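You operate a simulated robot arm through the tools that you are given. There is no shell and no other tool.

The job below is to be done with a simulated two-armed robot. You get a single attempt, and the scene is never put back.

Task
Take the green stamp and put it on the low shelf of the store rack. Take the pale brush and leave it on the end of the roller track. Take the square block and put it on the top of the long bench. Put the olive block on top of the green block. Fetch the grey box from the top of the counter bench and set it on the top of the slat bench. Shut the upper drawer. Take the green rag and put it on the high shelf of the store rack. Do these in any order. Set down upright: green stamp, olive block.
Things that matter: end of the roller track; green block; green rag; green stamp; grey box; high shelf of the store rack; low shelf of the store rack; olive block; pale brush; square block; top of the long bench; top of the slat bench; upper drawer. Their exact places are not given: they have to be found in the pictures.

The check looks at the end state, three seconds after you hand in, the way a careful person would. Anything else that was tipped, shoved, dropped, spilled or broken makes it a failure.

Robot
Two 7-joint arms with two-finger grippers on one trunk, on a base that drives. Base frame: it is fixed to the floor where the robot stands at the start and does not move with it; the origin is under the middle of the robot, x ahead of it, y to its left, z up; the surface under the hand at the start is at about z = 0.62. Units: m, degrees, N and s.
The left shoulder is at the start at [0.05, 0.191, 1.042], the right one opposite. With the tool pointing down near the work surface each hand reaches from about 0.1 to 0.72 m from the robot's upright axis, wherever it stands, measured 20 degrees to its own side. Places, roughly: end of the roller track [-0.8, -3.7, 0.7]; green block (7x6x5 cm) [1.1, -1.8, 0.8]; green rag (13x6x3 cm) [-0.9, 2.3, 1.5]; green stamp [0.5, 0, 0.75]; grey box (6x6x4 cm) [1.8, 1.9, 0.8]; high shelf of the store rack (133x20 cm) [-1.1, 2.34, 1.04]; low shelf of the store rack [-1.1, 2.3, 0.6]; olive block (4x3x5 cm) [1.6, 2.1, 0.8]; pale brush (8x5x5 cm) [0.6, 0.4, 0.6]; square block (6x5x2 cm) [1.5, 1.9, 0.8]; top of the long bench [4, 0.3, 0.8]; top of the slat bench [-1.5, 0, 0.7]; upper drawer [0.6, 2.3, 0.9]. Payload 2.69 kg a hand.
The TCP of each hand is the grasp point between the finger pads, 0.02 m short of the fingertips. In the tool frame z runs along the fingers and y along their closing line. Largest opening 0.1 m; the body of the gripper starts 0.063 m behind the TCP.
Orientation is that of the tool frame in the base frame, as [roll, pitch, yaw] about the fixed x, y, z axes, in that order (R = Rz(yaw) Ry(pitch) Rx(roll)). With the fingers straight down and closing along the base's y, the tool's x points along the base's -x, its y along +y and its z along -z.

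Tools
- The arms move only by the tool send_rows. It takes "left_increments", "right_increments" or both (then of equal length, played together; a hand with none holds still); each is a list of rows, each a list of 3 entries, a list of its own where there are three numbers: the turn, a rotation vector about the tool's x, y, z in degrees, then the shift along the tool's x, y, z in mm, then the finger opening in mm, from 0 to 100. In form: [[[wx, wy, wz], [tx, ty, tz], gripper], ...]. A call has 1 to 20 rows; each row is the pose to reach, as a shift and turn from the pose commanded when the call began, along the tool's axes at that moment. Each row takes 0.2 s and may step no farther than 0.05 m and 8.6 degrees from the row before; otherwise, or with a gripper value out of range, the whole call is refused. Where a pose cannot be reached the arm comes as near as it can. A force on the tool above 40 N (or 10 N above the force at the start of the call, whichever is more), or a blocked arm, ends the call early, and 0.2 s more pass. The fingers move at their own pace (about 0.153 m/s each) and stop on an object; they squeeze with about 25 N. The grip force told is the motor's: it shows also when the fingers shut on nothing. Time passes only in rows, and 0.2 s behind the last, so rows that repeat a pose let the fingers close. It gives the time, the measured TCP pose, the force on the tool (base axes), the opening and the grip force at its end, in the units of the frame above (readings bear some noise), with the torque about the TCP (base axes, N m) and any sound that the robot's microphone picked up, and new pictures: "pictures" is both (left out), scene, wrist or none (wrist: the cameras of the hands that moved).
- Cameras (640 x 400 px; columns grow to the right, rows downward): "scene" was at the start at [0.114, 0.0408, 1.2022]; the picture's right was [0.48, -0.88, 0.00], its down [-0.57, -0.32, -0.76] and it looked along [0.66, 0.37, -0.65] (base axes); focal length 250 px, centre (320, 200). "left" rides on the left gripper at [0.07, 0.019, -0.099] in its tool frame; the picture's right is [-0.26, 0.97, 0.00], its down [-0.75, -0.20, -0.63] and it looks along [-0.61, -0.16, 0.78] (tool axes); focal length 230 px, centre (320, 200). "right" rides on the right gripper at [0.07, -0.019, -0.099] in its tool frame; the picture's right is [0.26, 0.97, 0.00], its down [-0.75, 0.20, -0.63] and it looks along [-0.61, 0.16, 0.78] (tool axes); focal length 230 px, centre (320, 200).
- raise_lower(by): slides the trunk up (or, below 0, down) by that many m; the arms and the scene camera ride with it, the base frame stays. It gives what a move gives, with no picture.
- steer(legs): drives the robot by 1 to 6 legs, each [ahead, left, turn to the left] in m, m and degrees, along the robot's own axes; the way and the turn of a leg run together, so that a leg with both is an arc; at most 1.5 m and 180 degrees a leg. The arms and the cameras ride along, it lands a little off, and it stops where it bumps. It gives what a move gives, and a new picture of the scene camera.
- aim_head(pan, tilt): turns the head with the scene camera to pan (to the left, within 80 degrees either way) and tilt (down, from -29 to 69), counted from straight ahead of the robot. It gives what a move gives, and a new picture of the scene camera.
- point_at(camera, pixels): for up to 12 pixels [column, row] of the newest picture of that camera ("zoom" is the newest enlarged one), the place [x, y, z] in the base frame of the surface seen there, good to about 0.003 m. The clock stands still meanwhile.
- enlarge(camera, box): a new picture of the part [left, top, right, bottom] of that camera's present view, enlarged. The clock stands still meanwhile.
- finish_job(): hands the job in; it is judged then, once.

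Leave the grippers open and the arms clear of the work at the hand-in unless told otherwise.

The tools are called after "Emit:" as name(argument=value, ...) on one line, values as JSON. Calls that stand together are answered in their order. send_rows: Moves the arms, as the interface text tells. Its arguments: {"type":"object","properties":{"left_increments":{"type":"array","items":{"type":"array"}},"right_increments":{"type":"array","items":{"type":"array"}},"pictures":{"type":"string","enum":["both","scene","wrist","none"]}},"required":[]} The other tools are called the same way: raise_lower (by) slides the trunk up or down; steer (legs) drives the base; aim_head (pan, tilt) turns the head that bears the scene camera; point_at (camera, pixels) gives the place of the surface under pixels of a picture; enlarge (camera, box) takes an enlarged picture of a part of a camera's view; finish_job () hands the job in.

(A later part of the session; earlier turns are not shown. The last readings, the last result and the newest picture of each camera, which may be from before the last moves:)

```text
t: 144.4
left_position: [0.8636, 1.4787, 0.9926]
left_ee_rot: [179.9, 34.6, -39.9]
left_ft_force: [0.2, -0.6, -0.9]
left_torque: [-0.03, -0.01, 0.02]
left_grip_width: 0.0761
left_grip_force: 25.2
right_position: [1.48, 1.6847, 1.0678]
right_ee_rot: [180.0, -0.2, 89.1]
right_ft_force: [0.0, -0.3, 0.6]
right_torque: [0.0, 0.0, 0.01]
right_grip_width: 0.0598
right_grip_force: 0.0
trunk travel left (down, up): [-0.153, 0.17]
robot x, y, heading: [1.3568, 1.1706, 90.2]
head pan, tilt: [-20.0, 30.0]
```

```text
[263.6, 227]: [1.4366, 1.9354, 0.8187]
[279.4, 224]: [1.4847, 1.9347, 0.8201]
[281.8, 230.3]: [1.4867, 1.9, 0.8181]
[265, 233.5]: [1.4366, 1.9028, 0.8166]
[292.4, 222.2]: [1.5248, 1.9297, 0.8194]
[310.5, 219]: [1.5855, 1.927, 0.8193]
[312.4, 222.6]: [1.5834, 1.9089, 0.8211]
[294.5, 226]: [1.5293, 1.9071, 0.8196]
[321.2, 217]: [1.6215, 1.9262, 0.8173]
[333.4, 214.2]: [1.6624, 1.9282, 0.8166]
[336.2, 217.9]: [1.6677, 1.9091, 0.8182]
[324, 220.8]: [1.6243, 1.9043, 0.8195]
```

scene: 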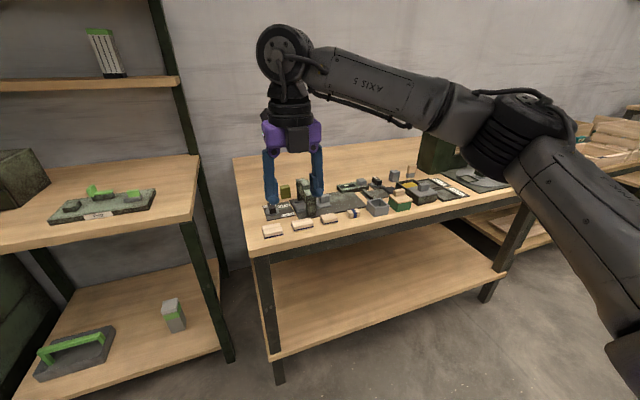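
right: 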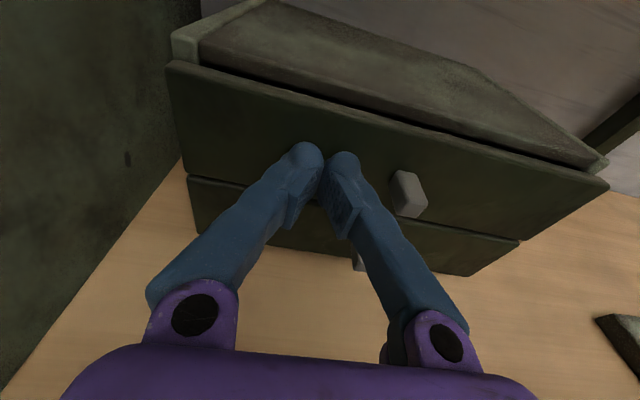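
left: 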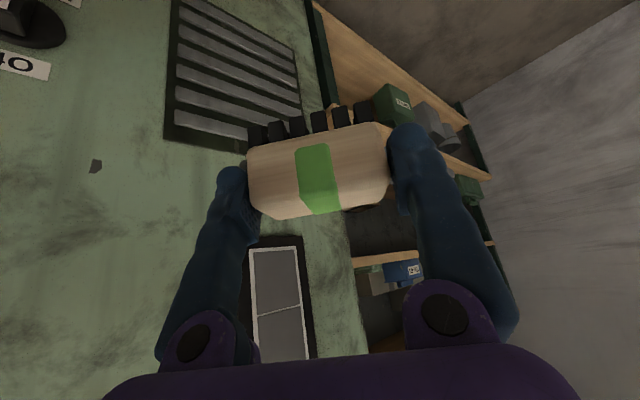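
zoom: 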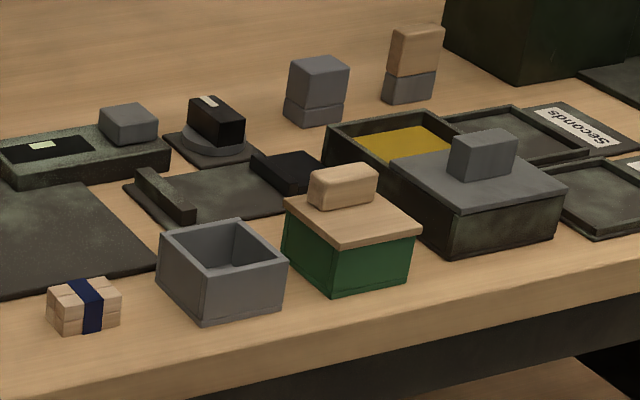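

Block 1 (x 1.437–1.487, y 1.885–1.935) is the square block; the open grey box is at x 1.797–1.853, y 1.893–1.95. I drive nearer: right 0.25, ahead 0.23.

Emit:
steer(legs=[[0, -0.25, 0], [0.22, 0, 0]])

Emit:
enlarge(camera="right", box=[0, 0, 640, 400])

```text
t: 148.5
left_position: [1.1136, 1.699, 0.9918]
left_ee_rot: [179.7, 34.5, -40.0]
left_ft_force: [-0.3, 0.0, -1.0]
left_torque: [-0.03, 0.0, 0.02]
left_grip_width: 0.0759
left_grip_force: 24.5
right_position: [1.7315, 1.9025, 1.0663]
right_ee_rot: [179.9, 0.0, 89.0]
right_ft_force: [-0.8, -0.5, -0.2]
right_torque: [-0.04, 0.01, 0.03]
right_grip_width: 0.0601
right_grip_force: 0.0
trunk travel left (down, up): [-0.153, 0.17]
robot x, y, heading: [1.6035, 1.3907, 89.7]
head pan, tilt: [-20.0, 30.0]
```

scene: 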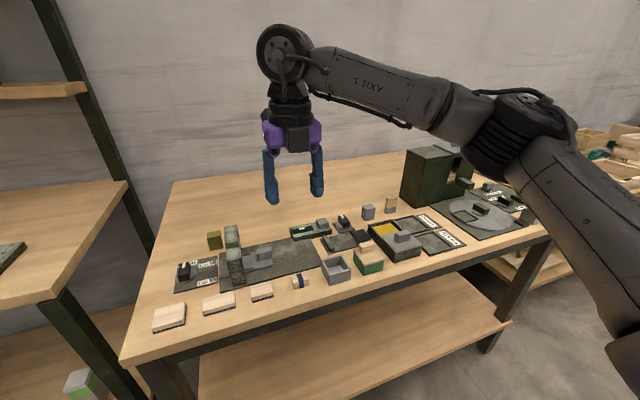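

```text
1.00 times, centred on (320, 200) of right (not enlarged: the box is as wide or as high as the picture)
```

zoom: 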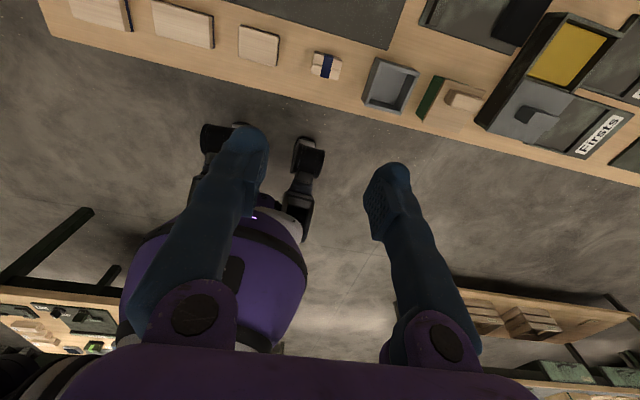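

From above the blocks look different in shape; I measure them in this picture.

Emit:
point_at(camera="zoom", pixels=[[242, 28], [277, 38], [273, 63], [240, 53], [155, 4], [211, 20], [208, 45], [155, 28], [126, 2], [128, 27], [75, 10], [100, 5]])

Emit:
point_at(camera="zoom", pixels=[[375, 60], [417, 73], [405, 112], [364, 102], [428, 75], [420, 115], [440, 80], [395, 85], [313, 55], [340, 62], [484, 95]])

```text
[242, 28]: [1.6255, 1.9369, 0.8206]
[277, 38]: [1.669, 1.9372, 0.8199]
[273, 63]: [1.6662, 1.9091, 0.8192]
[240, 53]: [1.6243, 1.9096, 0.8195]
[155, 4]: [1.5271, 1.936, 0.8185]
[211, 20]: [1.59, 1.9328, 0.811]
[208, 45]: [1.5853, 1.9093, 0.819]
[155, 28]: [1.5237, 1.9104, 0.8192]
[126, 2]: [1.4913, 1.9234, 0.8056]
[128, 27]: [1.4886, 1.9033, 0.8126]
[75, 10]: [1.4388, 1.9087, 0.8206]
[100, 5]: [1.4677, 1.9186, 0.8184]
```

```text
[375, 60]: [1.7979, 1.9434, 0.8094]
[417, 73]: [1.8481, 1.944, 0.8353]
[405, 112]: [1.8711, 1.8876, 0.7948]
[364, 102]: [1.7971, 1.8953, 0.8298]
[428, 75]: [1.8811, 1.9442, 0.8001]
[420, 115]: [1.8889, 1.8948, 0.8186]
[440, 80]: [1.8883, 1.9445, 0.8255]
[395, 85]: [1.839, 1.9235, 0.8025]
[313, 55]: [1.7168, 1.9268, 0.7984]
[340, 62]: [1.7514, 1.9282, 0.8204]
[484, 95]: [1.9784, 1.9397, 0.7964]
```

Grey box spans x 1.795–1.852, y 1.893–1.946, and the green box starts at x≈1.883, so 80 mm opening fits. I hover above it at z 0.90.

Emit:
send_rows(right_increments=[[[0, 0, 0], [4, 30, 10], 80], [[0, 0, 0], [10, 60, 30], 80], [[0, 0, 0], [19, 92, 55], 80], [[0, 0, 0], [19, 92, 95], 80], [[0, 0, 0], [19, 92, 135], 80], [[0, 0, 0], [19, 92, 166], 80], [[0, 0, 0], [19, 92, 166], 80]], pictures="both")

```text
t: 150.1
left_position: [1.1135, 1.6979, 0.9926]
left_ee_rot: [179.9, 34.6, -40.1]
left_ft_force: [-0.5, 0.0, -1.1]
left_torque: [-0.01, -0.01, -0.02]
left_grip_width: 0.0761
left_grip_force: 24.5
right_position: [1.8239, 1.9197, 0.9006]
right_ee_rot: [180.0, -0.3, 89.0]
right_ft_force: [0.0, 1.2, 1.5]
right_torque: [-0.01, -0.01, 0.01]
right_grip_width: 0.0799
right_grip_force: 0.0
trunk travel left (down, up): [-0.153, 0.17]
robot x, y, heading: [1.6058, 1.3859, 90.2]
head pan, tilt: [-20.0, 30.0]
```

scene: 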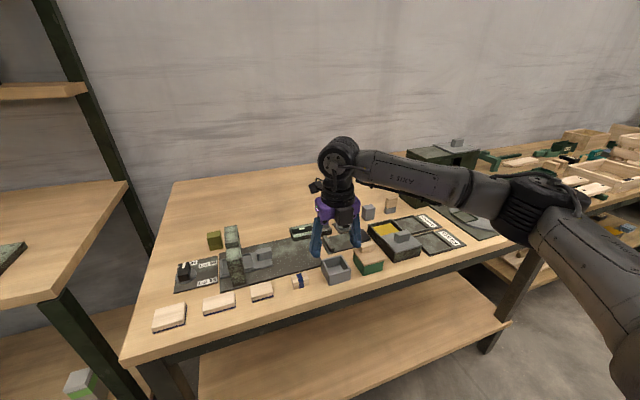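
right: 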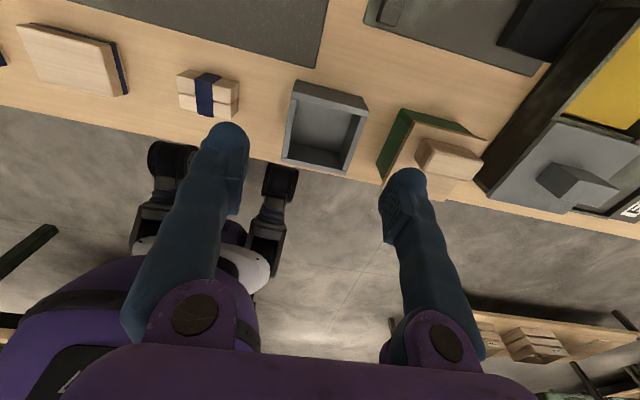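

I re-measure the gap: grey box rim corners and the green box's lid edge.

Emit:
point_at(camera="right", pixels=[[296, 83], [366, 107], [347, 170], [284, 157], [410, 125], [386, 178], [403, 110], [379, 160], [325, 130], [373, 130]])

```text
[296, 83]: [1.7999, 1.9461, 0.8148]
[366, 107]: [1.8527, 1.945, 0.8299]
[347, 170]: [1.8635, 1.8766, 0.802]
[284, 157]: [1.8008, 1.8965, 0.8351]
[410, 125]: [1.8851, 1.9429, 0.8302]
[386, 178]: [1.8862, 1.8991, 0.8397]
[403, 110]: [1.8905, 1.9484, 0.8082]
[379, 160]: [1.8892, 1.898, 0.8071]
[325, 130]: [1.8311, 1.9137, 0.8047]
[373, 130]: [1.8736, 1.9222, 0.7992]
```

Gap is fine (10 mm clearance each side). I descend to z≈0.821 and close.

Emit:
send_rows(right_increments=[[[0, 0, 0], [0, 1, 25], 78], [[0, 0, 0], [1, 2, 50], 78], [[0, 0, 0], [1, 2, 70], 78], [[0, 0, 0], [1, 2, 79], 78], [[0, 0, 0], [1, 2, 79], 78]], pictures="wrist")

```text
t: 151.3
left_position: [1.1143, 1.6976, 0.9926]
left_ee_rot: [179.9, 34.6, -40.1]
left_ft_force: [1.5, 0.6, -0.9]
left_torque: [0.03, -0.01, -0.04]
left_grip_width: 0.0759
left_grip_force: 24.7
right_position: [1.8268, 1.9208, 0.8236]
right_ee_rot: [179.9, -0.2, 89.0]
right_ft_force: [0.4, -0.2, 0.4]
right_torque: [0.0, -0.02, -0.03]
right_grip_width: 0.0781
right_grip_force: 0.1
trunk travel left (down, up): [-0.153, 0.17]
robot x, y, heading: [1.6017, 1.3946, 89.7]
head pan, tilt: [-20.0, 30.0]
```

right: 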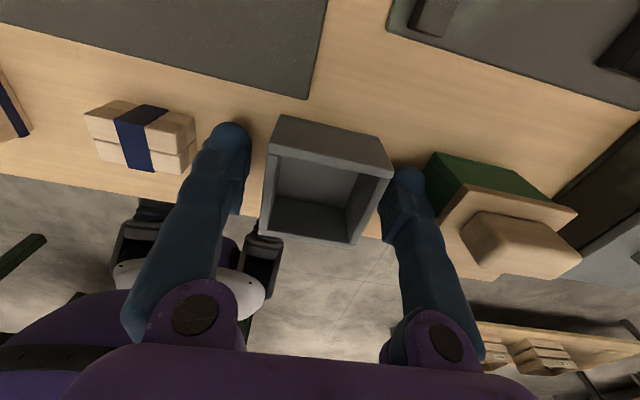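

Emit:
send_rows(right_increments=[[[0, 0, 0], [0, 0, 0], 60], [[0, 0, 0], [0, 0, 0], 40], [[0, 0, 0], [0, 0, 0], 40], [[0, 0, 0], [0, 0, 0], 40]], pictures="wrist")

```text
t: 152.3
left_position: [1.1144, 1.6973, 0.9922]
left_ee_rot: [179.9, 34.5, -40.1]
left_ft_force: [-0.1, -0.3, -0.2]
left_torque: [-0.03, 0.0, 0.01]
left_grip_width: 0.0754
left_grip_force: 24.7
right_position: [1.8259, 1.9212, 0.823]
right_ee_rot: [-179.9, -0.3, 89.0]
right_ft_force: [0.9, 0.0, 0.5]
right_torque: [-0.01, 0.0, 0.01]
right_grip_width: 0.0545
right_grip_force: 24.9
trunk travel left (down, up): [-0.153, 0.17]
robot x, y, heading: [1.6041, 1.3907, 89.9]
head pan, tilt: [-20.0, 30.0]
```

right: 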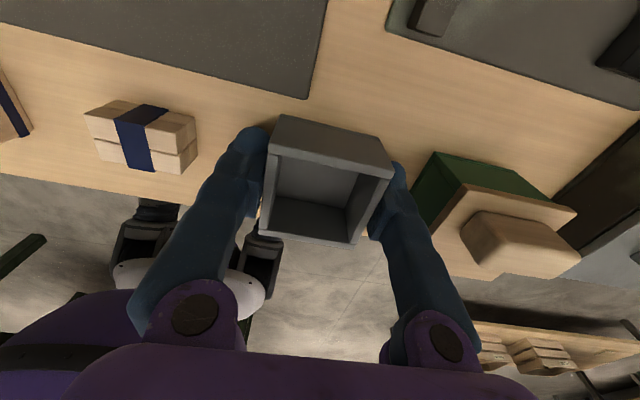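

Gripped (54.5 mm). I lift straight up 0.18 m.

Emit:
send_rows(right_increments=[[[0, 0, 0], [0, 0, -20], 40], [[0, 0, 0], [0, 0, -50], 40], [[0, 0, 0], [0, 0, -90], 40], [[0, 0, 0], [0, 0, -130], 40], [[0, 0, 0], [-20, 0, -165], 40], [[0, 0, 0], [-50, 0, -180], 40], [[0, 0, 0], [-50, 0, -180], 40]], pictures="wrist")

Emit:
enlarge(camera="left", box=[160, 60, 480, 260])

```text
t: 153.9
left_position: [1.1143, 1.6982, 0.9933]
left_ee_rot: [179.8, 34.6, -40.1]
left_ft_force: [0.0, 0.9, -0.9]
left_torque: [0.0, -0.02, 0.02]
left_grip_width: 0.0757
left_grip_force: 25.0
right_position: [1.8249, 1.87, 1.0023]
right_ee_rot: [-180.0, -0.2, 89.1]
right_ft_force: [0.1, 0.1, 0.7]
right_torque: [0.01, -0.01, -0.01]
right_grip_width: 0.0548
right_grip_force: 24.7
trunk travel left (down, up): [-0.153, 0.17]
robot x, y, heading: [1.6066, 1.3892, 90.0]
head pan, tilt: [-20.0, 30.0]
```

right: 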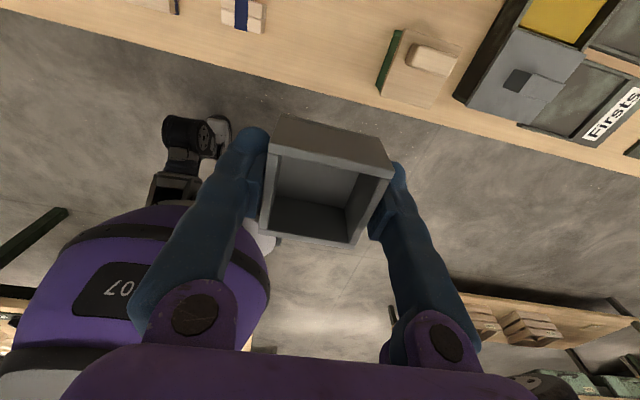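

```text
2.00 times, centred on (320, 160) of left
```

zoom: 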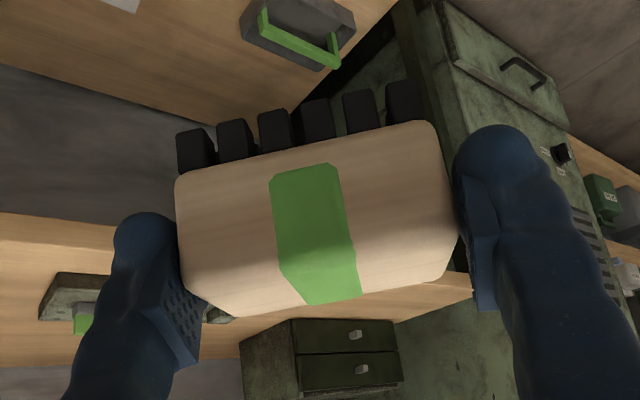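

Box held; brush still held. Now toward the slat bench: back 0.2, turn left 90° (facing −x), drive ahead 1.8 m along the aisle.

Emit:
steer(legs=[[-0.2, 0, 0], [0, 0, 90], [1.3, 0, 0], [0.5, 0, 0]])

Emit:
aim_head(pan=25, tilt=25)

```text
t: 168.0
left_position: [-0.5036, 0.7102, 0.9937]
left_ee_rot: [179.9, 34.7, 49.7]
left_ft_force: [0.3, 0.1, -1.7]
left_torque: [0.03, -0.04, 0.02]
left_grip_width: 0.0753
left_grip_force: 25.6
right_position: [-0.6738, 1.4219, 1.0017]
right_ee_rot: [180.0, -0.2, 178.7]
right_ft_force: [0.2, 0.2, -0.8]
right_torque: [0.02, 0.0, 0.03]
right_grip_width: 0.0546
right_grip_force: 25.0
trunk travel left (down, up): [-0.153, 0.17]
robot x, y, heading: [-0.194, 1.1964, 179.2]
head pan, tilt: [-20.0, 30.0]
```

scene: 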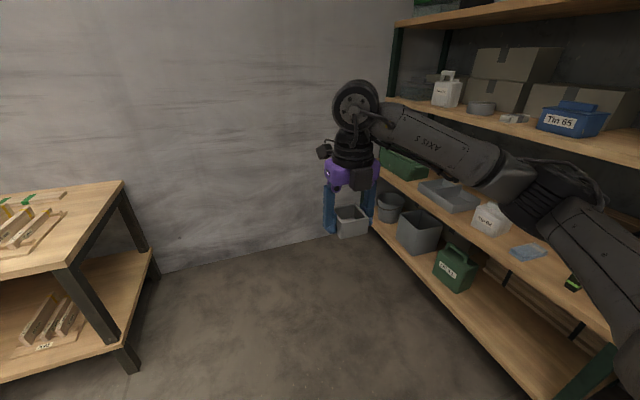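

```text
t: 169.1
left_position: [-0.5036, 0.7106, 0.9928]
left_ee_rot: [179.9, 34.6, 49.7]
left_ft_force: [-0.8, 0.6, -1.2]
left_torque: [-0.03, -0.05, 0.01]
left_grip_width: 0.0753
left_grip_force: 24.9
right_position: [-0.6744, 1.4214, 1.001]
right_ee_rot: [-180.0, -0.2, 178.8]
right_ft_force: [-0.4, 0.5, -0.7]
right_torque: [0.03, -0.02, 0.04]
right_grip_width: 0.0547
right_grip_force: 25.1
trunk travel left (down, up): [-0.153, 0.17]
robot x, y, heading: [-0.1955, 1.2013, 179.7]
head pan, tilt: [25.0, 25.0]
```

scene: 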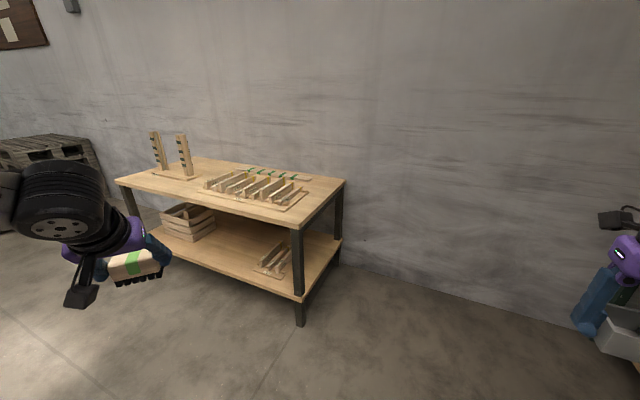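

Emit:
enlarge(camera="scene", box=[100, 120, 360, 240])

Emit:
point_at(camera="scene", pixels=[[295, 225], [343, 182], [120, 180], [195, 158], [195, 185], [235, 175], [290, 208], [215, 195], [155, 165], [185, 165], [325, 190], [160, 185]])

```text
2.46 times, centred on (230, 180) of scene
```

zoom: 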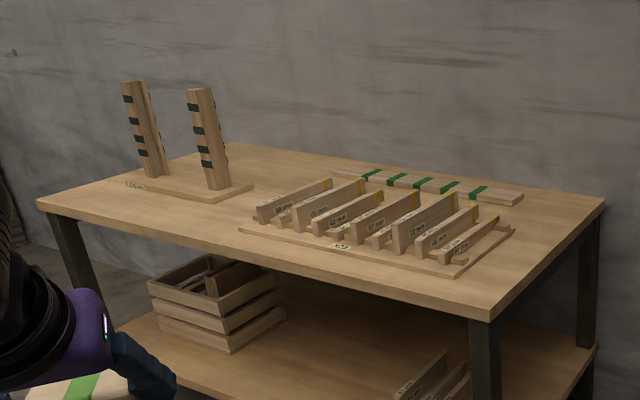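

```text
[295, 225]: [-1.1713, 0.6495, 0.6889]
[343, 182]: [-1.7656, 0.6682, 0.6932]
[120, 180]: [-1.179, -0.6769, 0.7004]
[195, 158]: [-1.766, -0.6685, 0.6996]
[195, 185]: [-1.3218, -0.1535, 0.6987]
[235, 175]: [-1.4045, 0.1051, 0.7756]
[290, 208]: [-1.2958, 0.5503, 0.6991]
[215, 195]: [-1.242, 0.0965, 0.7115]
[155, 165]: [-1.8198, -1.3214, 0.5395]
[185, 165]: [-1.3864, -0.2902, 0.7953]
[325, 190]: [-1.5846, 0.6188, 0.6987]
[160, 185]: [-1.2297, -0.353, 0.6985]
```

Slat bench top: x −1.77…−1.17, y −0.67…0.66, z 0.699. I check the free corner near (−1.3, 0.56).

Emit:
point_at(camera="zoom", pixels=[[515, 232], [460, 275], [490, 290], [540, 245], [520, 265], [570, 215], [450, 280], [595, 208], [488, 308], [525, 198]])

```text
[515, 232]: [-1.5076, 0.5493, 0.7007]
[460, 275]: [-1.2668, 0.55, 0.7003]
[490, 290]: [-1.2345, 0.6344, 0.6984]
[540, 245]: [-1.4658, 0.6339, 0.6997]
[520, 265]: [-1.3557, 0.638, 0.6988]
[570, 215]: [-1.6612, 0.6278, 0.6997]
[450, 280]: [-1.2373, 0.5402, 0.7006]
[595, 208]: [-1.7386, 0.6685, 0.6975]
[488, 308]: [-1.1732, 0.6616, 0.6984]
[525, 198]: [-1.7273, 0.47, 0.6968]
```

Emit:
point_at(camera="zoom", pixels=[[252, 187], [225, 200], [240, 232], [200, 225], [225, 215], [160, 215], [250, 205], [130, 188], [205, 203], [130, 215]])

```text
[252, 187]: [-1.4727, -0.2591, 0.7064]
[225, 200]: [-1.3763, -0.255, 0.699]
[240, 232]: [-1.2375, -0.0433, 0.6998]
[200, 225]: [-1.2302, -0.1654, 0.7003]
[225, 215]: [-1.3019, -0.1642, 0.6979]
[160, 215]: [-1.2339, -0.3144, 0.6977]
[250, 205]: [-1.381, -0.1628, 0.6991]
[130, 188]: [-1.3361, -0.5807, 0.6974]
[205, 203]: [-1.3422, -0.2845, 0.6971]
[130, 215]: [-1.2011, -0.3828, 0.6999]
```

Free patch at (−1.27, −0.16). I drive: ahead 0.2, left 1.56 (south), then ahead 0.3.

Emit:
steer(legs=[[0.2, 0, 0], [0, 1.5, 0], [0.3, 0.07, 0]])

Emit:
aim_head(pan=-15, tilt=40)

```text
t: 185.4
left_position: [-1.0328, -0.8639, 0.9935]
left_ee_rot: [179.9, 34.6, 48.9]
left_ft_force: [-0.6, 0.3, -2.5]
left_torque: [-0.02, -0.01, 0.01]
left_grip_width: 0.075
left_grip_force: 25.2
right_position: [-1.1921, -0.1503, 1.002]
right_ee_rot: [-180.0, -0.2, 177.9]
right_ft_force: [0.1, 0.2, -0.4]
right_torque: [0.03, 0.02, 0.0]
right_grip_width: 0.0551
right_grip_force: 25.2
trunk travel left (down, up): [-0.153, 0.17]
robot x, y, heading: [-0.7142, -0.3804, 178.8]
head pan, tilt: [25.0, 25.0]
```

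scene: 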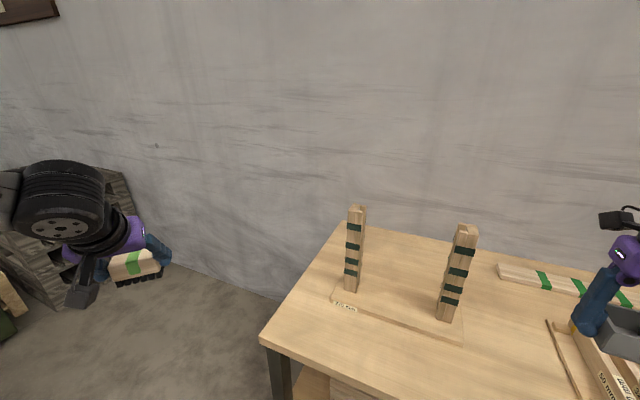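

```text
t: 186.5
left_position: [-1.0332, -0.8646, 0.9939]
left_ee_rot: [179.9, 34.5, 48.9]
left_ft_force: [0.0, 0.2, -1.6]
left_torque: [0.07, -0.02, -0.02]
left_grip_width: 0.0749
left_grip_force: 25.5
right_position: [-1.192, -0.1497, 1.0016]
right_ee_rot: [-180.0, -0.2, 177.9]
right_ft_force: [0.2, 0.5, 0.1]
right_torque: [-0.01, 0.01, 0.01]
right_grip_width: 0.0544
right_grip_force: 24.8
trunk travel left (down, up): [-0.153, 0.17]
robot x, y, heading: [-0.7154, -0.3784, 178.6]
head pan, tilt: [-15.0, 40.0]
```

scene: 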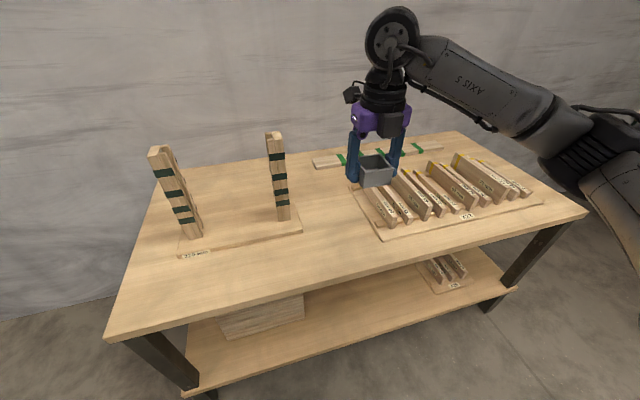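

I bring the box over (−1.265, −0.155) and down to z 0.78.

Emit:
send_rows(right_increments=[[[0, 0, 0], [25, -3, 10], 40], [[0, 0, 0], [50, -5, 30], 40], [[0, 0, 0], [73, -8, 60], 40], [[0, 0, 0], [73, -8, 105], 40], [[0, 0, 0], [73, -8, 150], 40], [[0, 0, 0], [73, -8, 195], 40], [[0, 0, 0], [73, -8, 222], 40], [[0, 0, 0], [73, -8, 222], 40]], pictures="both")

```text
t: 188.3
left_position: [-1.034, -0.8648, 0.9931]
left_ee_rot: [179.9, 34.7, 48.8]
left_ft_force: [0.8, 0.0, -0.5]
left_torque: [-0.02, -0.01, -0.02]
left_grip_width: 0.0748
left_grip_force: 25.2
right_position: [-1.2655, -0.1558, 0.78]
right_ee_rot: [-179.9, -0.2, 177.8]
right_ft_force: [0.1, -0.5, -1.4]
right_torque: [0.01, -0.01, 0.02]
right_grip_width: 0.0546
right_grip_force: 25.1
trunk travel left (down, up): [-0.153, 0.17]
robot x, y, heading: [-0.7161, -0.379, 178.7]
head pan, tilt: [-15.0, 40.0]
```

scene: 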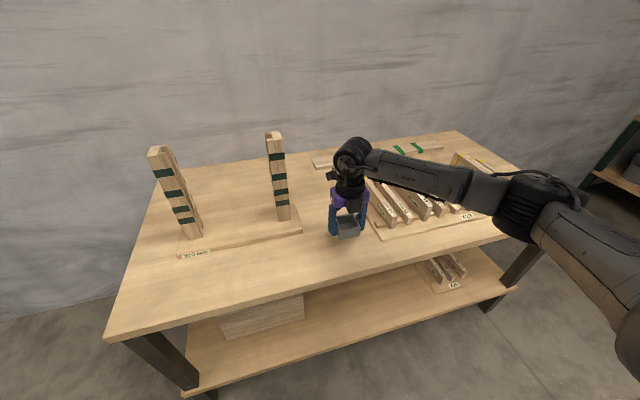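
right: 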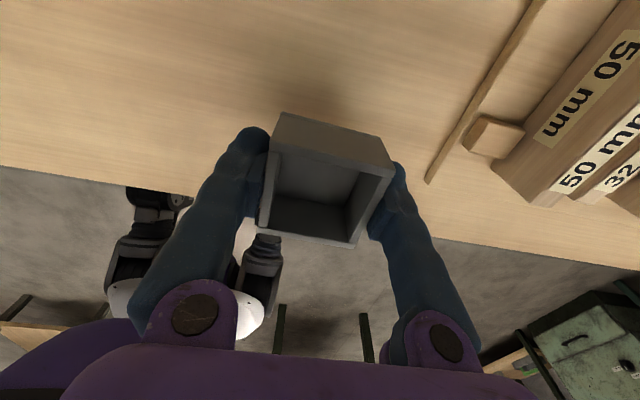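

Clear patch. I lower to z 0.727, then creep to contact.

Emit:
send_rows(right_increments=[[[0, 0, 0], [0, 0, 25], 40], [[0, 0, 0], [0, 0, 45], 40], [[0, 0, 0], [0, 0, 52], 40], [[0, 0, 0], [0, 0, 54], 40], [[0, 0, 0], [0, 0, 54], 40]], pictures="none")

Emit:
send_rows(right_increments=[[[0, 0, 0], [0, 0, 1], 40], [[0, 0, 0], [0, 0, 2], 40], [[0, 0, 0], [0, 0, 2], 40]], pictures="none")

```text
t: 189.5
left_position: [-1.0332, -0.8635, 0.9929]
left_ee_rot: [179.9, 34.6, 48.8]
left_ft_force: [0.1, 0.4, -0.9]
left_torque: [0.0, -0.02, -0.01]
left_grip_width: 0.0749
left_grip_force: 25.1
right_position: [-1.2651, -0.1534, 0.7267]
right_ee_rot: [180.0, -0.3, 177.9]
right_ft_force: [-1.2, 0.6, -0.7]
right_torque: [0.01, -0.03, 0.0]
right_grip_width: 0.0546
right_grip_force: 24.7
trunk travel left (down, up): [-0.153, 0.17]
robot x, y, heading: [-0.7145, -0.3798, 178.7]
head pan, tilt: [-15.0, 40.0]
```

```text
t: 190.3
left_position: [-1.0322, -0.8638, 0.994]
left_ee_rot: [179.9, 34.6, 48.8]
left_ft_force: [0.6, -0.1, -1.1]
left_torque: [0.02, 0.02, 0.02]
left_grip_width: 0.0751
left_grip_force: 24.9
right_position: [-1.2661, -0.1547, 0.725]
right_ee_rot: [-179.9, -0.1, 177.8]
right_ft_force: [-1.2, -0.4, 0.3]
right_torque: [-0.02, 0.01, 0.03]
right_grip_width: 0.0548
right_grip_force: 25.2
trunk travel left (down, up): [-0.153, 0.17]
robot x, y, heading: [-0.714, -0.3819, 178.7]
head pan, tilt: [-15.0, 40.0]
```

Emit:
send_rows(right_increments=[[[0, 0, 0], [0, 0, 1], 40], [[0, 0, 0], [0, 0, 2], 40], [[0, 0, 0], [0, 0, 2], 40]], pictures="none")

```text
t: 191.1
left_position: [-1.0327, -0.8634, 0.994]
left_ee_rot: [180.0, 34.6, 48.8]
left_ft_force: [-0.5, 0.4, -1.9]
left_torque: [0.0, 0.0, -0.02]
left_grip_width: 0.0749
left_grip_force: 24.3
right_position: [-1.2659, -0.1549, 0.7245]
right_ee_rot: [180.0, -0.2, 177.9]
right_ft_force: [0.3, -0.6, 2.8]
right_torque: [0.06, -0.07, 0.0]
right_grip_width: 0.0546
right_grip_force: 25.7
trunk travel left (down, up): [-0.153, 0.17]
robot x, y, heading: [-0.7158, -0.38, 178.7]
head pan, tilt: [-15.0, 40.0]
```

Contact begins (2.8 N). I open to 80 and lift away.

Emit:
send_rows(right_increments=[[[0, 0, 0], [0, 0, 0], 65], [[0, 0, 0], [0, 0, 0], 80], [[0, 0, 0], [0, 0, -20], 80], [[0, 0, 0], [0, 0, -60], 80], [[0, 0, 0], [0, 0, -105], 80], [[0, 0, 0], [0, 0, -150], 80], [[0, 0, 0], [-20, 0, -195], 80], [[0, 0, 0], [-60, 0, -220], 80]], pictures="both")

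```text
t: 192.9
left_position: [-1.032, -0.8642, 0.9941]
left_ee_rot: [179.9, 34.7, 48.9]
left_ft_force: [0.1, -0.6, -1.7]
left_torque: [0.02, 0.03, 0.02]
left_grip_width: 0.0749
left_grip_force: 24.6
right_position: [-1.2035, -0.1587, 0.9435]
right_ee_rot: [179.9, -0.3, 177.9]
right_ft_force: [0.4, 0.1, -0.4]
right_torque: [0.03, 0.02, 0.01]
right_grip_width: 0.0801
right_grip_force: 0.0
trunk travel left (down, up): [-0.153, 0.17]
robot x, y, heading: [-0.7133, -0.3798, 178.8]
head pan, tilt: [-15.0, 40.0]
```

scene: 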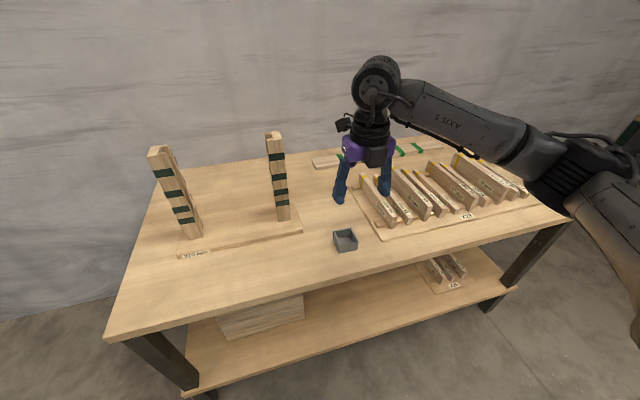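
right: 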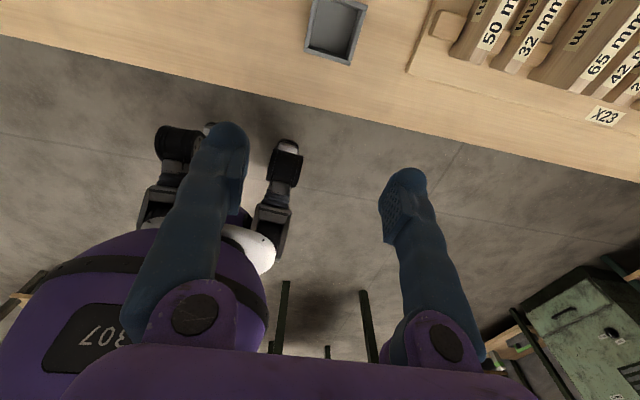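

Grey box stands on the slat bench. Now I back off 0.2 and look left (south) for the roller track.

Emit:
steer(legs=[[-0.25, 0, 0], [0, 0, 70]])

Emit:
aim_head(pan=15, tilt=15)

```text
t: 197.7
left_position: [-0.1195, -0.8486, 0.9933]
left_ee_rot: [180.0, 34.5, 118.8]
left_ft_force: [-0.3, -1.0, -1.9]
left_torque: [-0.03, 0.0, -0.05]
left_grip_width: 0.0744
left_grip_force: 24.8
right_position: [-0.8412, -0.7684, 0.9422]
right_ee_rot: [180.0, -0.3, -112.1]
right_ft_force: [0.2, -0.1, -0.3]
right_torque: [0.03, 0.02, -0.02]
right_grip_width: 0.08
right_grip_force: 0.2
trunk travel left (down, up): [-0.153, 0.17]
robot x, y, heading: [-0.4641, -0.3864, -111.1]
head pan, tilt: [-15.0, 40.0]
```

scene: 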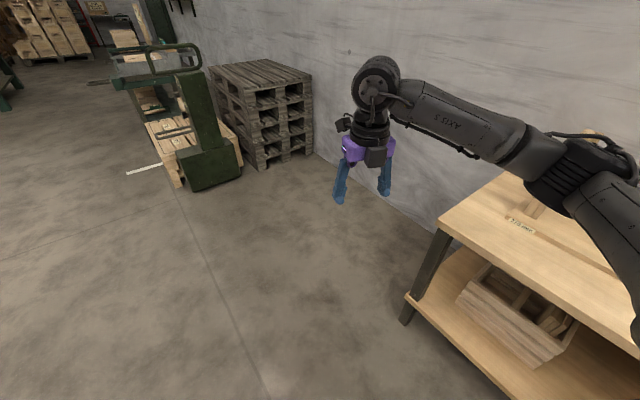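

```text
t: 198.7
left_position: [-0.119, -0.8498, 0.9941]
left_ee_rot: [179.9, 34.6, 118.8]
left_ft_force: [0.7, -0.3, -1.7]
left_torque: [0.01, -0.01, 0.02]
left_grip_width: 0.0745
left_grip_force: 25.2
right_position: [-0.842, -0.7674, 0.9413]
right_ee_rot: [180.0, -0.1, -112.1]
right_ft_force: [-0.9, 0.3, 0.5]
right_torque: [0.0, 0.01, 0.01]
right_grip_width: 0.0798
right_grip_force: 0.1
trunk travel left (down, up): [-0.153, 0.17]
robot x, y, heading: [-0.4652, -0.3865, -111.2]
head pan, tilt: [15.0, 15.0]
```

scene: 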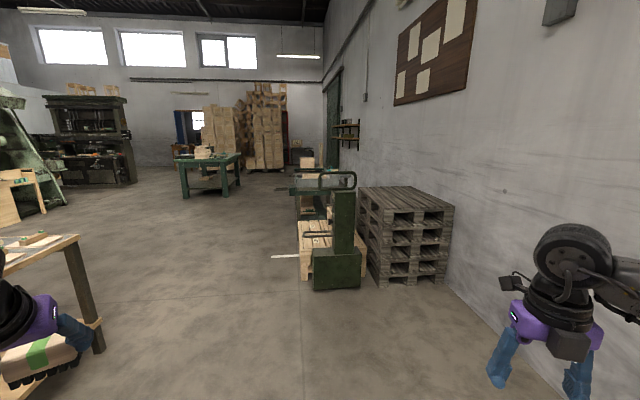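

Emit:
enlarge(camera="scene", box=[240, 130, 400, 300])

Emit:
point_at(camera="scene", pixels=[[300, 180], [330, 180], [310, 165], [340, 230], [315, 240], [340, 288], [285, 257], [80, 240], [10, 270], [95, 345], [300, 262], [340, 172]])

Emit:
enlarge(camera="scene", box=[0, 160, 140, 300])

```text
2.35 times, centred on (320, 215) of scene
```

zoom: 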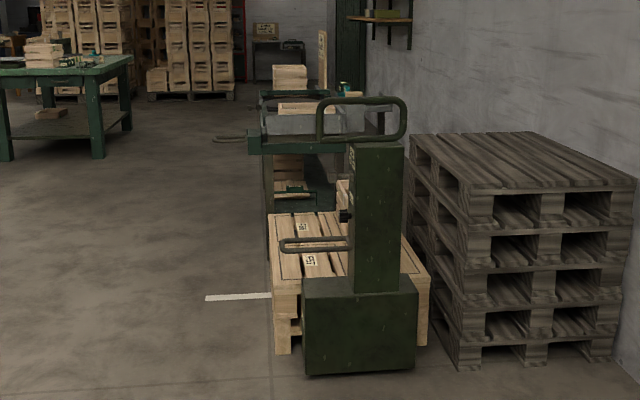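

```text
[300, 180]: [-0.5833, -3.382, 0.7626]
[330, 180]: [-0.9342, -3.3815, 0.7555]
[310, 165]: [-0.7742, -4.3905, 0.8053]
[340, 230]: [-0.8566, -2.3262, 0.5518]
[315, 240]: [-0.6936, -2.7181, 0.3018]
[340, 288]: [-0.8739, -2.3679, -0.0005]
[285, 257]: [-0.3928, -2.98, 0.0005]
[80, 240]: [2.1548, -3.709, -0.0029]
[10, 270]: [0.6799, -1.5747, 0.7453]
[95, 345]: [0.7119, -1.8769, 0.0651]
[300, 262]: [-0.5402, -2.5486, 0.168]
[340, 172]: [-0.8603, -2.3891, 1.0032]
```

```text
2.86 times, centred on (70, 230) of scene
```

zoom: 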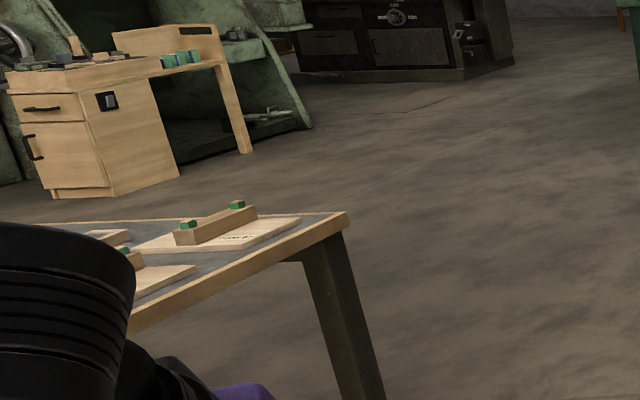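

The roller track lies beyond the pallet truck, starting near y −3.38, x −0.58…−0.93. I drive south along the aisle at x≈0.1 and look.

Emit:
steer(legs=[[0, 0, 21], [1.2, 0.45, 0], [1.3, 0.15, 0]])

Emit:
aim_head(pan=-50, tilt=20)

```text
t: 212.4
left_position: [0.5814, -3.2156, 0.9934]
left_ee_rot: [179.8, 34.6, 139.0]
left_ft_force: [-0.7, 0.5, -1.0]
left_torque: [0.0, 0.01, 0.02]
left_grip_width: 0.0743
left_grip_force: 24.2
right_position: [-0.1242, -3.3896, 0.9415]
right_ee_rot: [-179.9, -0.2, -91.8]
right_ft_force: [-0.2, 0.5, 0.1]
right_torque: [-0.02, 0.0, 0.0]
right_grip_width: 0.0799
right_grip_force: 0.1
trunk travel left (down, up): [-0.153, 0.17]
robot x, y, heading: [0.0959, -2.9027, -91.1]
head pan, tilt: [15.0, 15.0]
```

scene: 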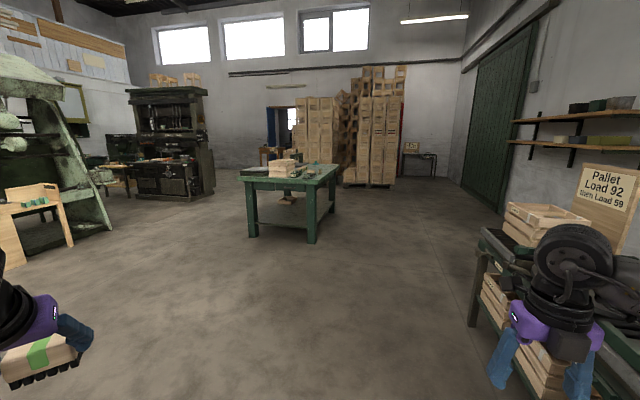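

```text
t: 213.8
left_position: [0.5805, -3.2153, 0.9934]
left_ee_rot: [179.9, 34.6, 139.0]
left_ft_force: [-0.4, 0.4, -1.5]
left_torque: [0.03, 0.02, -0.01]
left_grip_width: 0.0747
left_grip_force: 25.0
right_position: [-0.124, -3.3903, 0.9425]
right_ee_rot: [179.9, -0.2, -91.9]
right_ft_force: [0.6, -0.1, -0.3]
right_torque: [-0.01, -0.01, 0.0]
right_grip_width: 0.08
right_grip_force: 0.1
trunk travel left (down, up): [-0.153, 0.17]
robot x, y, heading: [0.0916, -2.8964, -91.2]
head pan, tilt: [-50.0, 20.0]
```

scene: 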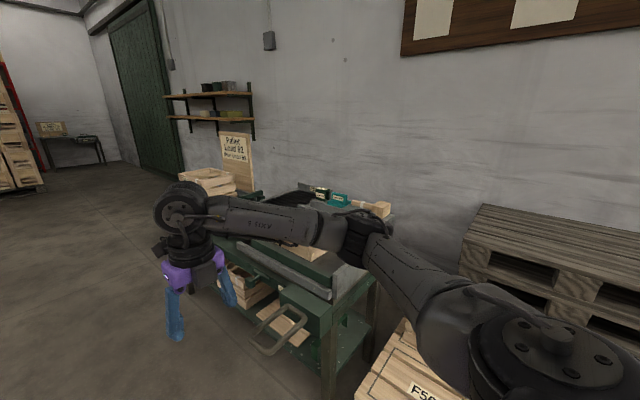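

I move on and turn right to face the track from its east side.

Emit:
steer(legs=[[0.75, 0.25, 0], [0, 0, -89]])

Emit:
aim_head(pan=0, tilt=25)

```text
t: 221.8
left_position: [0.0346, -4.1591, 0.9933]
left_ee_rot: [179.9, 34.6, 51.0]
left_ft_force: [-0.3, 0.1, -1.4]
left_torque: [0.01, -0.02, -0.02]
left_grip_width: 0.0741
left_grip_force: 25.1
right_position: [-0.1608, -3.4578, 0.9416]
right_ee_rot: [-180.0, -0.1, -180.0]
right_ft_force: [0.7, 0.0, 0.3]
right_torque: [0.03, -0.02, -0.01]
right_grip_width: 0.08
right_grip_force: 0.0
trunk travel left (down, up): [-0.153, 0.17]
robot x, y, heading: [0.3316, -3.663, -179.2]
head pan, tilt: [-50.0, 20.0]
```

scene: 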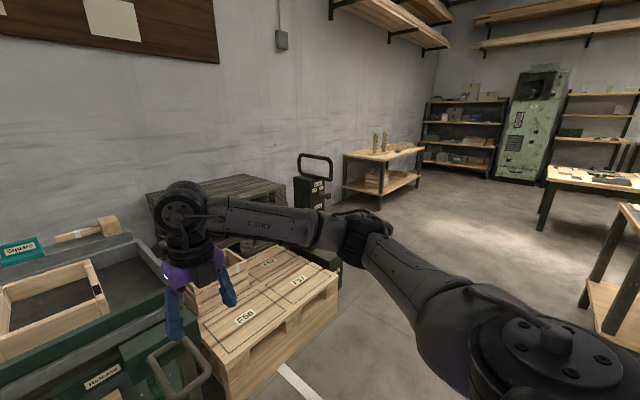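

```text
t: 223.0
left_position: [0.0348, -4.1582, 0.9927]
left_ee_rot: [179.9, 34.6, 51.0]
left_ft_force: [-0.2, -0.1, -1.6]
left_torque: [0.02, 0.0, -0.03]
left_grip_width: 0.0741
left_grip_force: 24.8
right_position: [-0.1622, -3.4578, 0.9413]
right_ee_rot: [-180.0, -0.1, 179.9]
right_ft_force: [0.0, 0.6, -0.1]
right_torque: [0.01, 0.02, -0.01]
right_grip_width: 0.0799
right_grip_force: 0.0
trunk travel left (down, up): [-0.153, 0.17]
robot x, y, heading: [0.3322, -3.6624, -179.4]
head pan, tilt: [0.0, 25.0]
```

scene: 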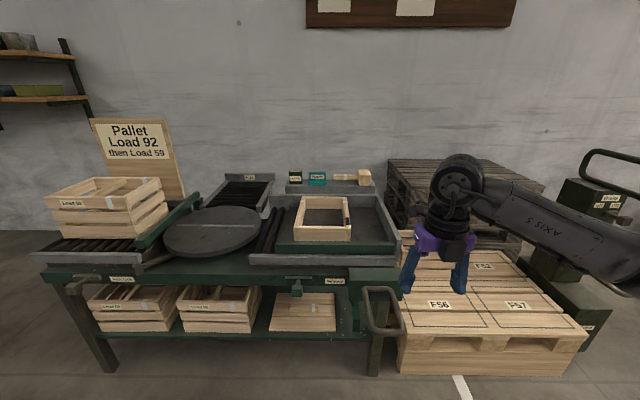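

Now the track is in full view. I enlarge it.

Emit:
enlarge(camera="scene", box=[230, 160, 410, 300])

Emit:
point_at(camera="zoom", pixels=[[345, 195], [320, 160], [150, 210], [470, 185], [560, 310], [520, 200], [380, 130], [420, 330], [270, 360], [550, 260], [495, 290], [200, 260]])

Emit:
enlarge(camera="scene", box=[30, 160, 300, 300])

```text
2.86 times, centred on (320, 230) of scene
```

zoom: 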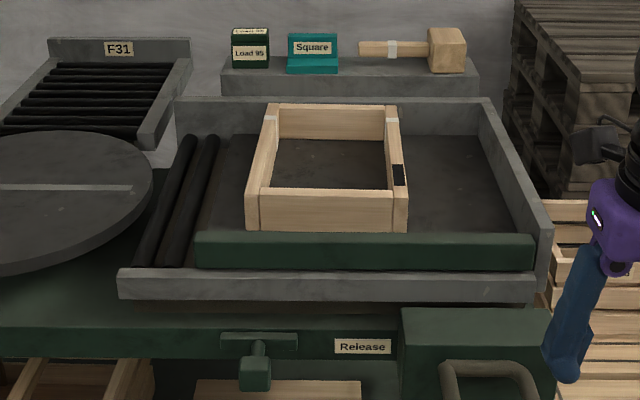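

```text
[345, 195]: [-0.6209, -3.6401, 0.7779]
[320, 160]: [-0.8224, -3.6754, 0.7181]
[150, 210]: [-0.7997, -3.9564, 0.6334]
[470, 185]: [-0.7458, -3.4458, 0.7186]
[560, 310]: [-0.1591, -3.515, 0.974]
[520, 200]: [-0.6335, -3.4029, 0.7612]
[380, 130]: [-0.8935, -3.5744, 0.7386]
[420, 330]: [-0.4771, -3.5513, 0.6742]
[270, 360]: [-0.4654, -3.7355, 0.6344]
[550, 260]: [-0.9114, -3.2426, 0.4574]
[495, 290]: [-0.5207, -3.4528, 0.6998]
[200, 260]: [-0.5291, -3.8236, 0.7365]
```

```text
2.37 times, centred on (165, 230) of scene
```

zoom: 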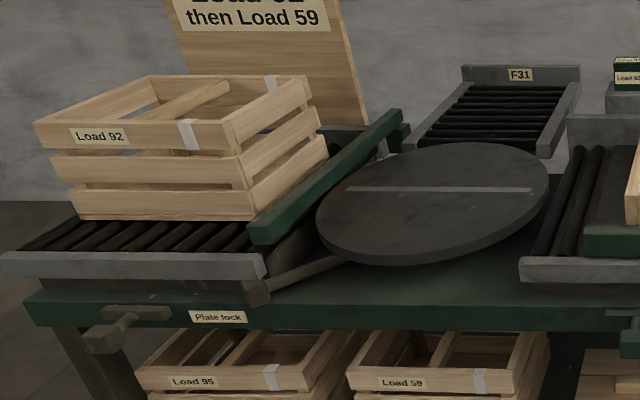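

I measure the free strip right of the wooden frame, the frame's inside, and the obstacles in front (handle, pallet).

Emit:
enlarge(camera="scene", box=[280, 170, 420, 350])

Emit:
point_at(camera="scene", pixels=[[351, 237], [350, 202], [375, 225], [392, 237], [382, 205], [302, 215], [345, 215], [380, 293], [385, 330], [480, 345], [375, 370], [320, 256]])

```text
2.22 times, centred on (350, 260) of scene
```

zoom: 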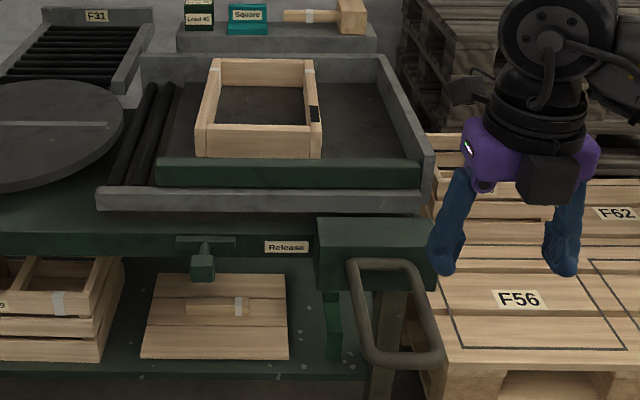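

```text
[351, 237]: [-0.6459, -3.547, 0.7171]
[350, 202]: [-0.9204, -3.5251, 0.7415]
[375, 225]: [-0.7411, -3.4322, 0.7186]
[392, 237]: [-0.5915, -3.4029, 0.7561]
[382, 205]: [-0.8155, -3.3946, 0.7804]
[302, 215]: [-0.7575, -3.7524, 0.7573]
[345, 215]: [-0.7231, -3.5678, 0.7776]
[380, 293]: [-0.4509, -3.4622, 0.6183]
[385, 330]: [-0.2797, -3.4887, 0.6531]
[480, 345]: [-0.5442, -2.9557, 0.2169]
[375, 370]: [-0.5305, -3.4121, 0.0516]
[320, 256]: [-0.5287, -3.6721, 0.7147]
```

Free strip right of the frame: y −3.545…−3.40, plate z 0.718. The loop handle sticks out to x −0.28 at y −3.49, so I come in from the north-east: robot to about (−0.13, −3.05), facing west.

Emit:
steer(legs=[[0, -0.62, -0.6], [0.46, 0, 0]])

Emit:
aim_head(pan=35, tilt=40)

```text
t: 231.3
left_position: [-0.4368, -3.5392, 0.9934]
left_ee_rot: [179.9, 34.6, 50.2]
left_ft_force: [0.6, -0.6, -1.7]
left_torque: [0.03, -0.06, 0.0]
left_grip_width: 0.074
left_grip_force: 24.7
right_position: [-0.6248, -2.8373, 0.9411]
right_ee_rot: [-180.0, -0.3, 179.3]
right_ft_force: [0.2, 0.0, -0.9]
right_torque: [-0.01, -0.02, -0.01]
right_grip_width: 0.0798
right_grip_force: 0.1
trunk travel left (down, up): [-0.153, 0.17]
robot x, y, heading: [-0.1322, -3.0491, -180.0]
head pan, tilt: [0.0, 25.0]
```

scene: 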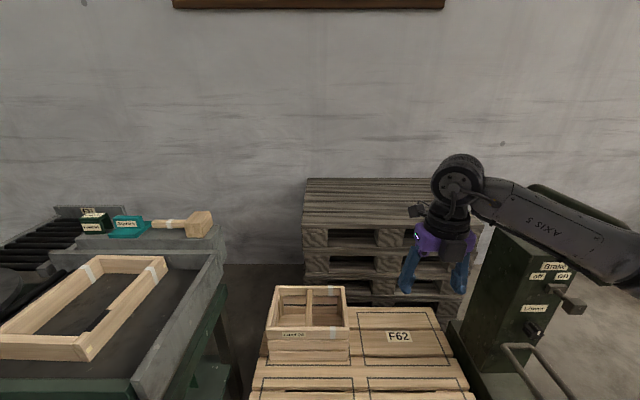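

```text
t: 232.3
left_position: [-0.435, -3.5395, 0.9953]
left_ee_rot: [-180.0, 34.6, 50.2]
left_ft_force: [-0.4, 0.1, -0.5]
left_torque: [0.01, -0.01, 0.02]
left_grip_width: 0.0737
left_grip_force: 25.3
right_position: [-0.625, -2.8367, 0.942]
right_ee_rot: [-179.9, -0.2, 179.3]
right_ft_force: [-0.7, 0.1, -0.6]
right_torque: [-0.01, 0.0, 0.02]
right_grip_width: 0.0798
right_grip_force: 0.0
trunk travel left (down, up): [-0.153, 0.17]
robot x, y, heading: [-0.1306, -3.0487, -179.9]
head pan, tilt: [35.0, 40.0]
```

scene: 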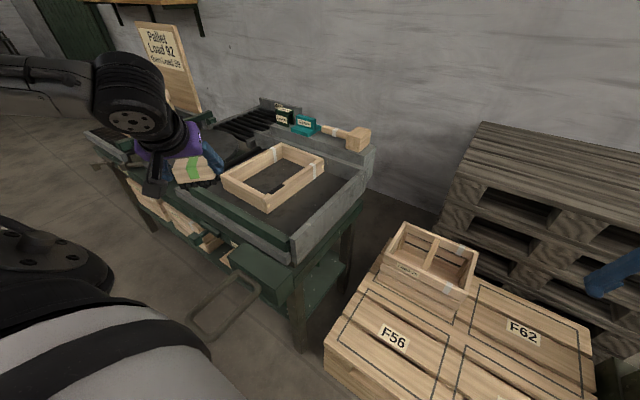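

Emit:
enlarge(camera="scene", box=[200, 120, 390, 270])

Emit:
point_at(camera="zoom", pixels=[[300, 290], [360, 240], [420, 190], [250, 310], [470, 150], [320, 320], [440, 215], [320, 380], [350, 350], [410, 250], [380, 200], [230, 290]])

```text
2.67 times, centred on (295, 195) of scene
```

zoom: 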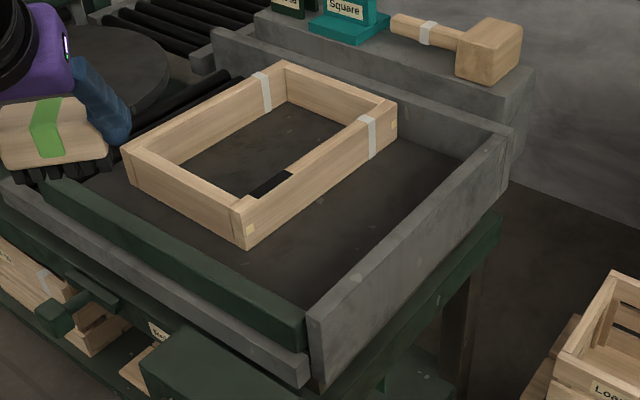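

```text
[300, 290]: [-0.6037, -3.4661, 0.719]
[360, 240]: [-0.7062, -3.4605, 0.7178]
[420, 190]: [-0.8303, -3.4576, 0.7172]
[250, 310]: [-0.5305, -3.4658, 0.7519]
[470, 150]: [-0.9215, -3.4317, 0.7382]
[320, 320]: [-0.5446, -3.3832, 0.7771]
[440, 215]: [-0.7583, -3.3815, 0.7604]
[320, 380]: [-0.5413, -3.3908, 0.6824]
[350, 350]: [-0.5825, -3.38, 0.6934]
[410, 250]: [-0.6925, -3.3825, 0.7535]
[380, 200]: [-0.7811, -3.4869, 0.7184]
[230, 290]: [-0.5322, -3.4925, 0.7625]
```

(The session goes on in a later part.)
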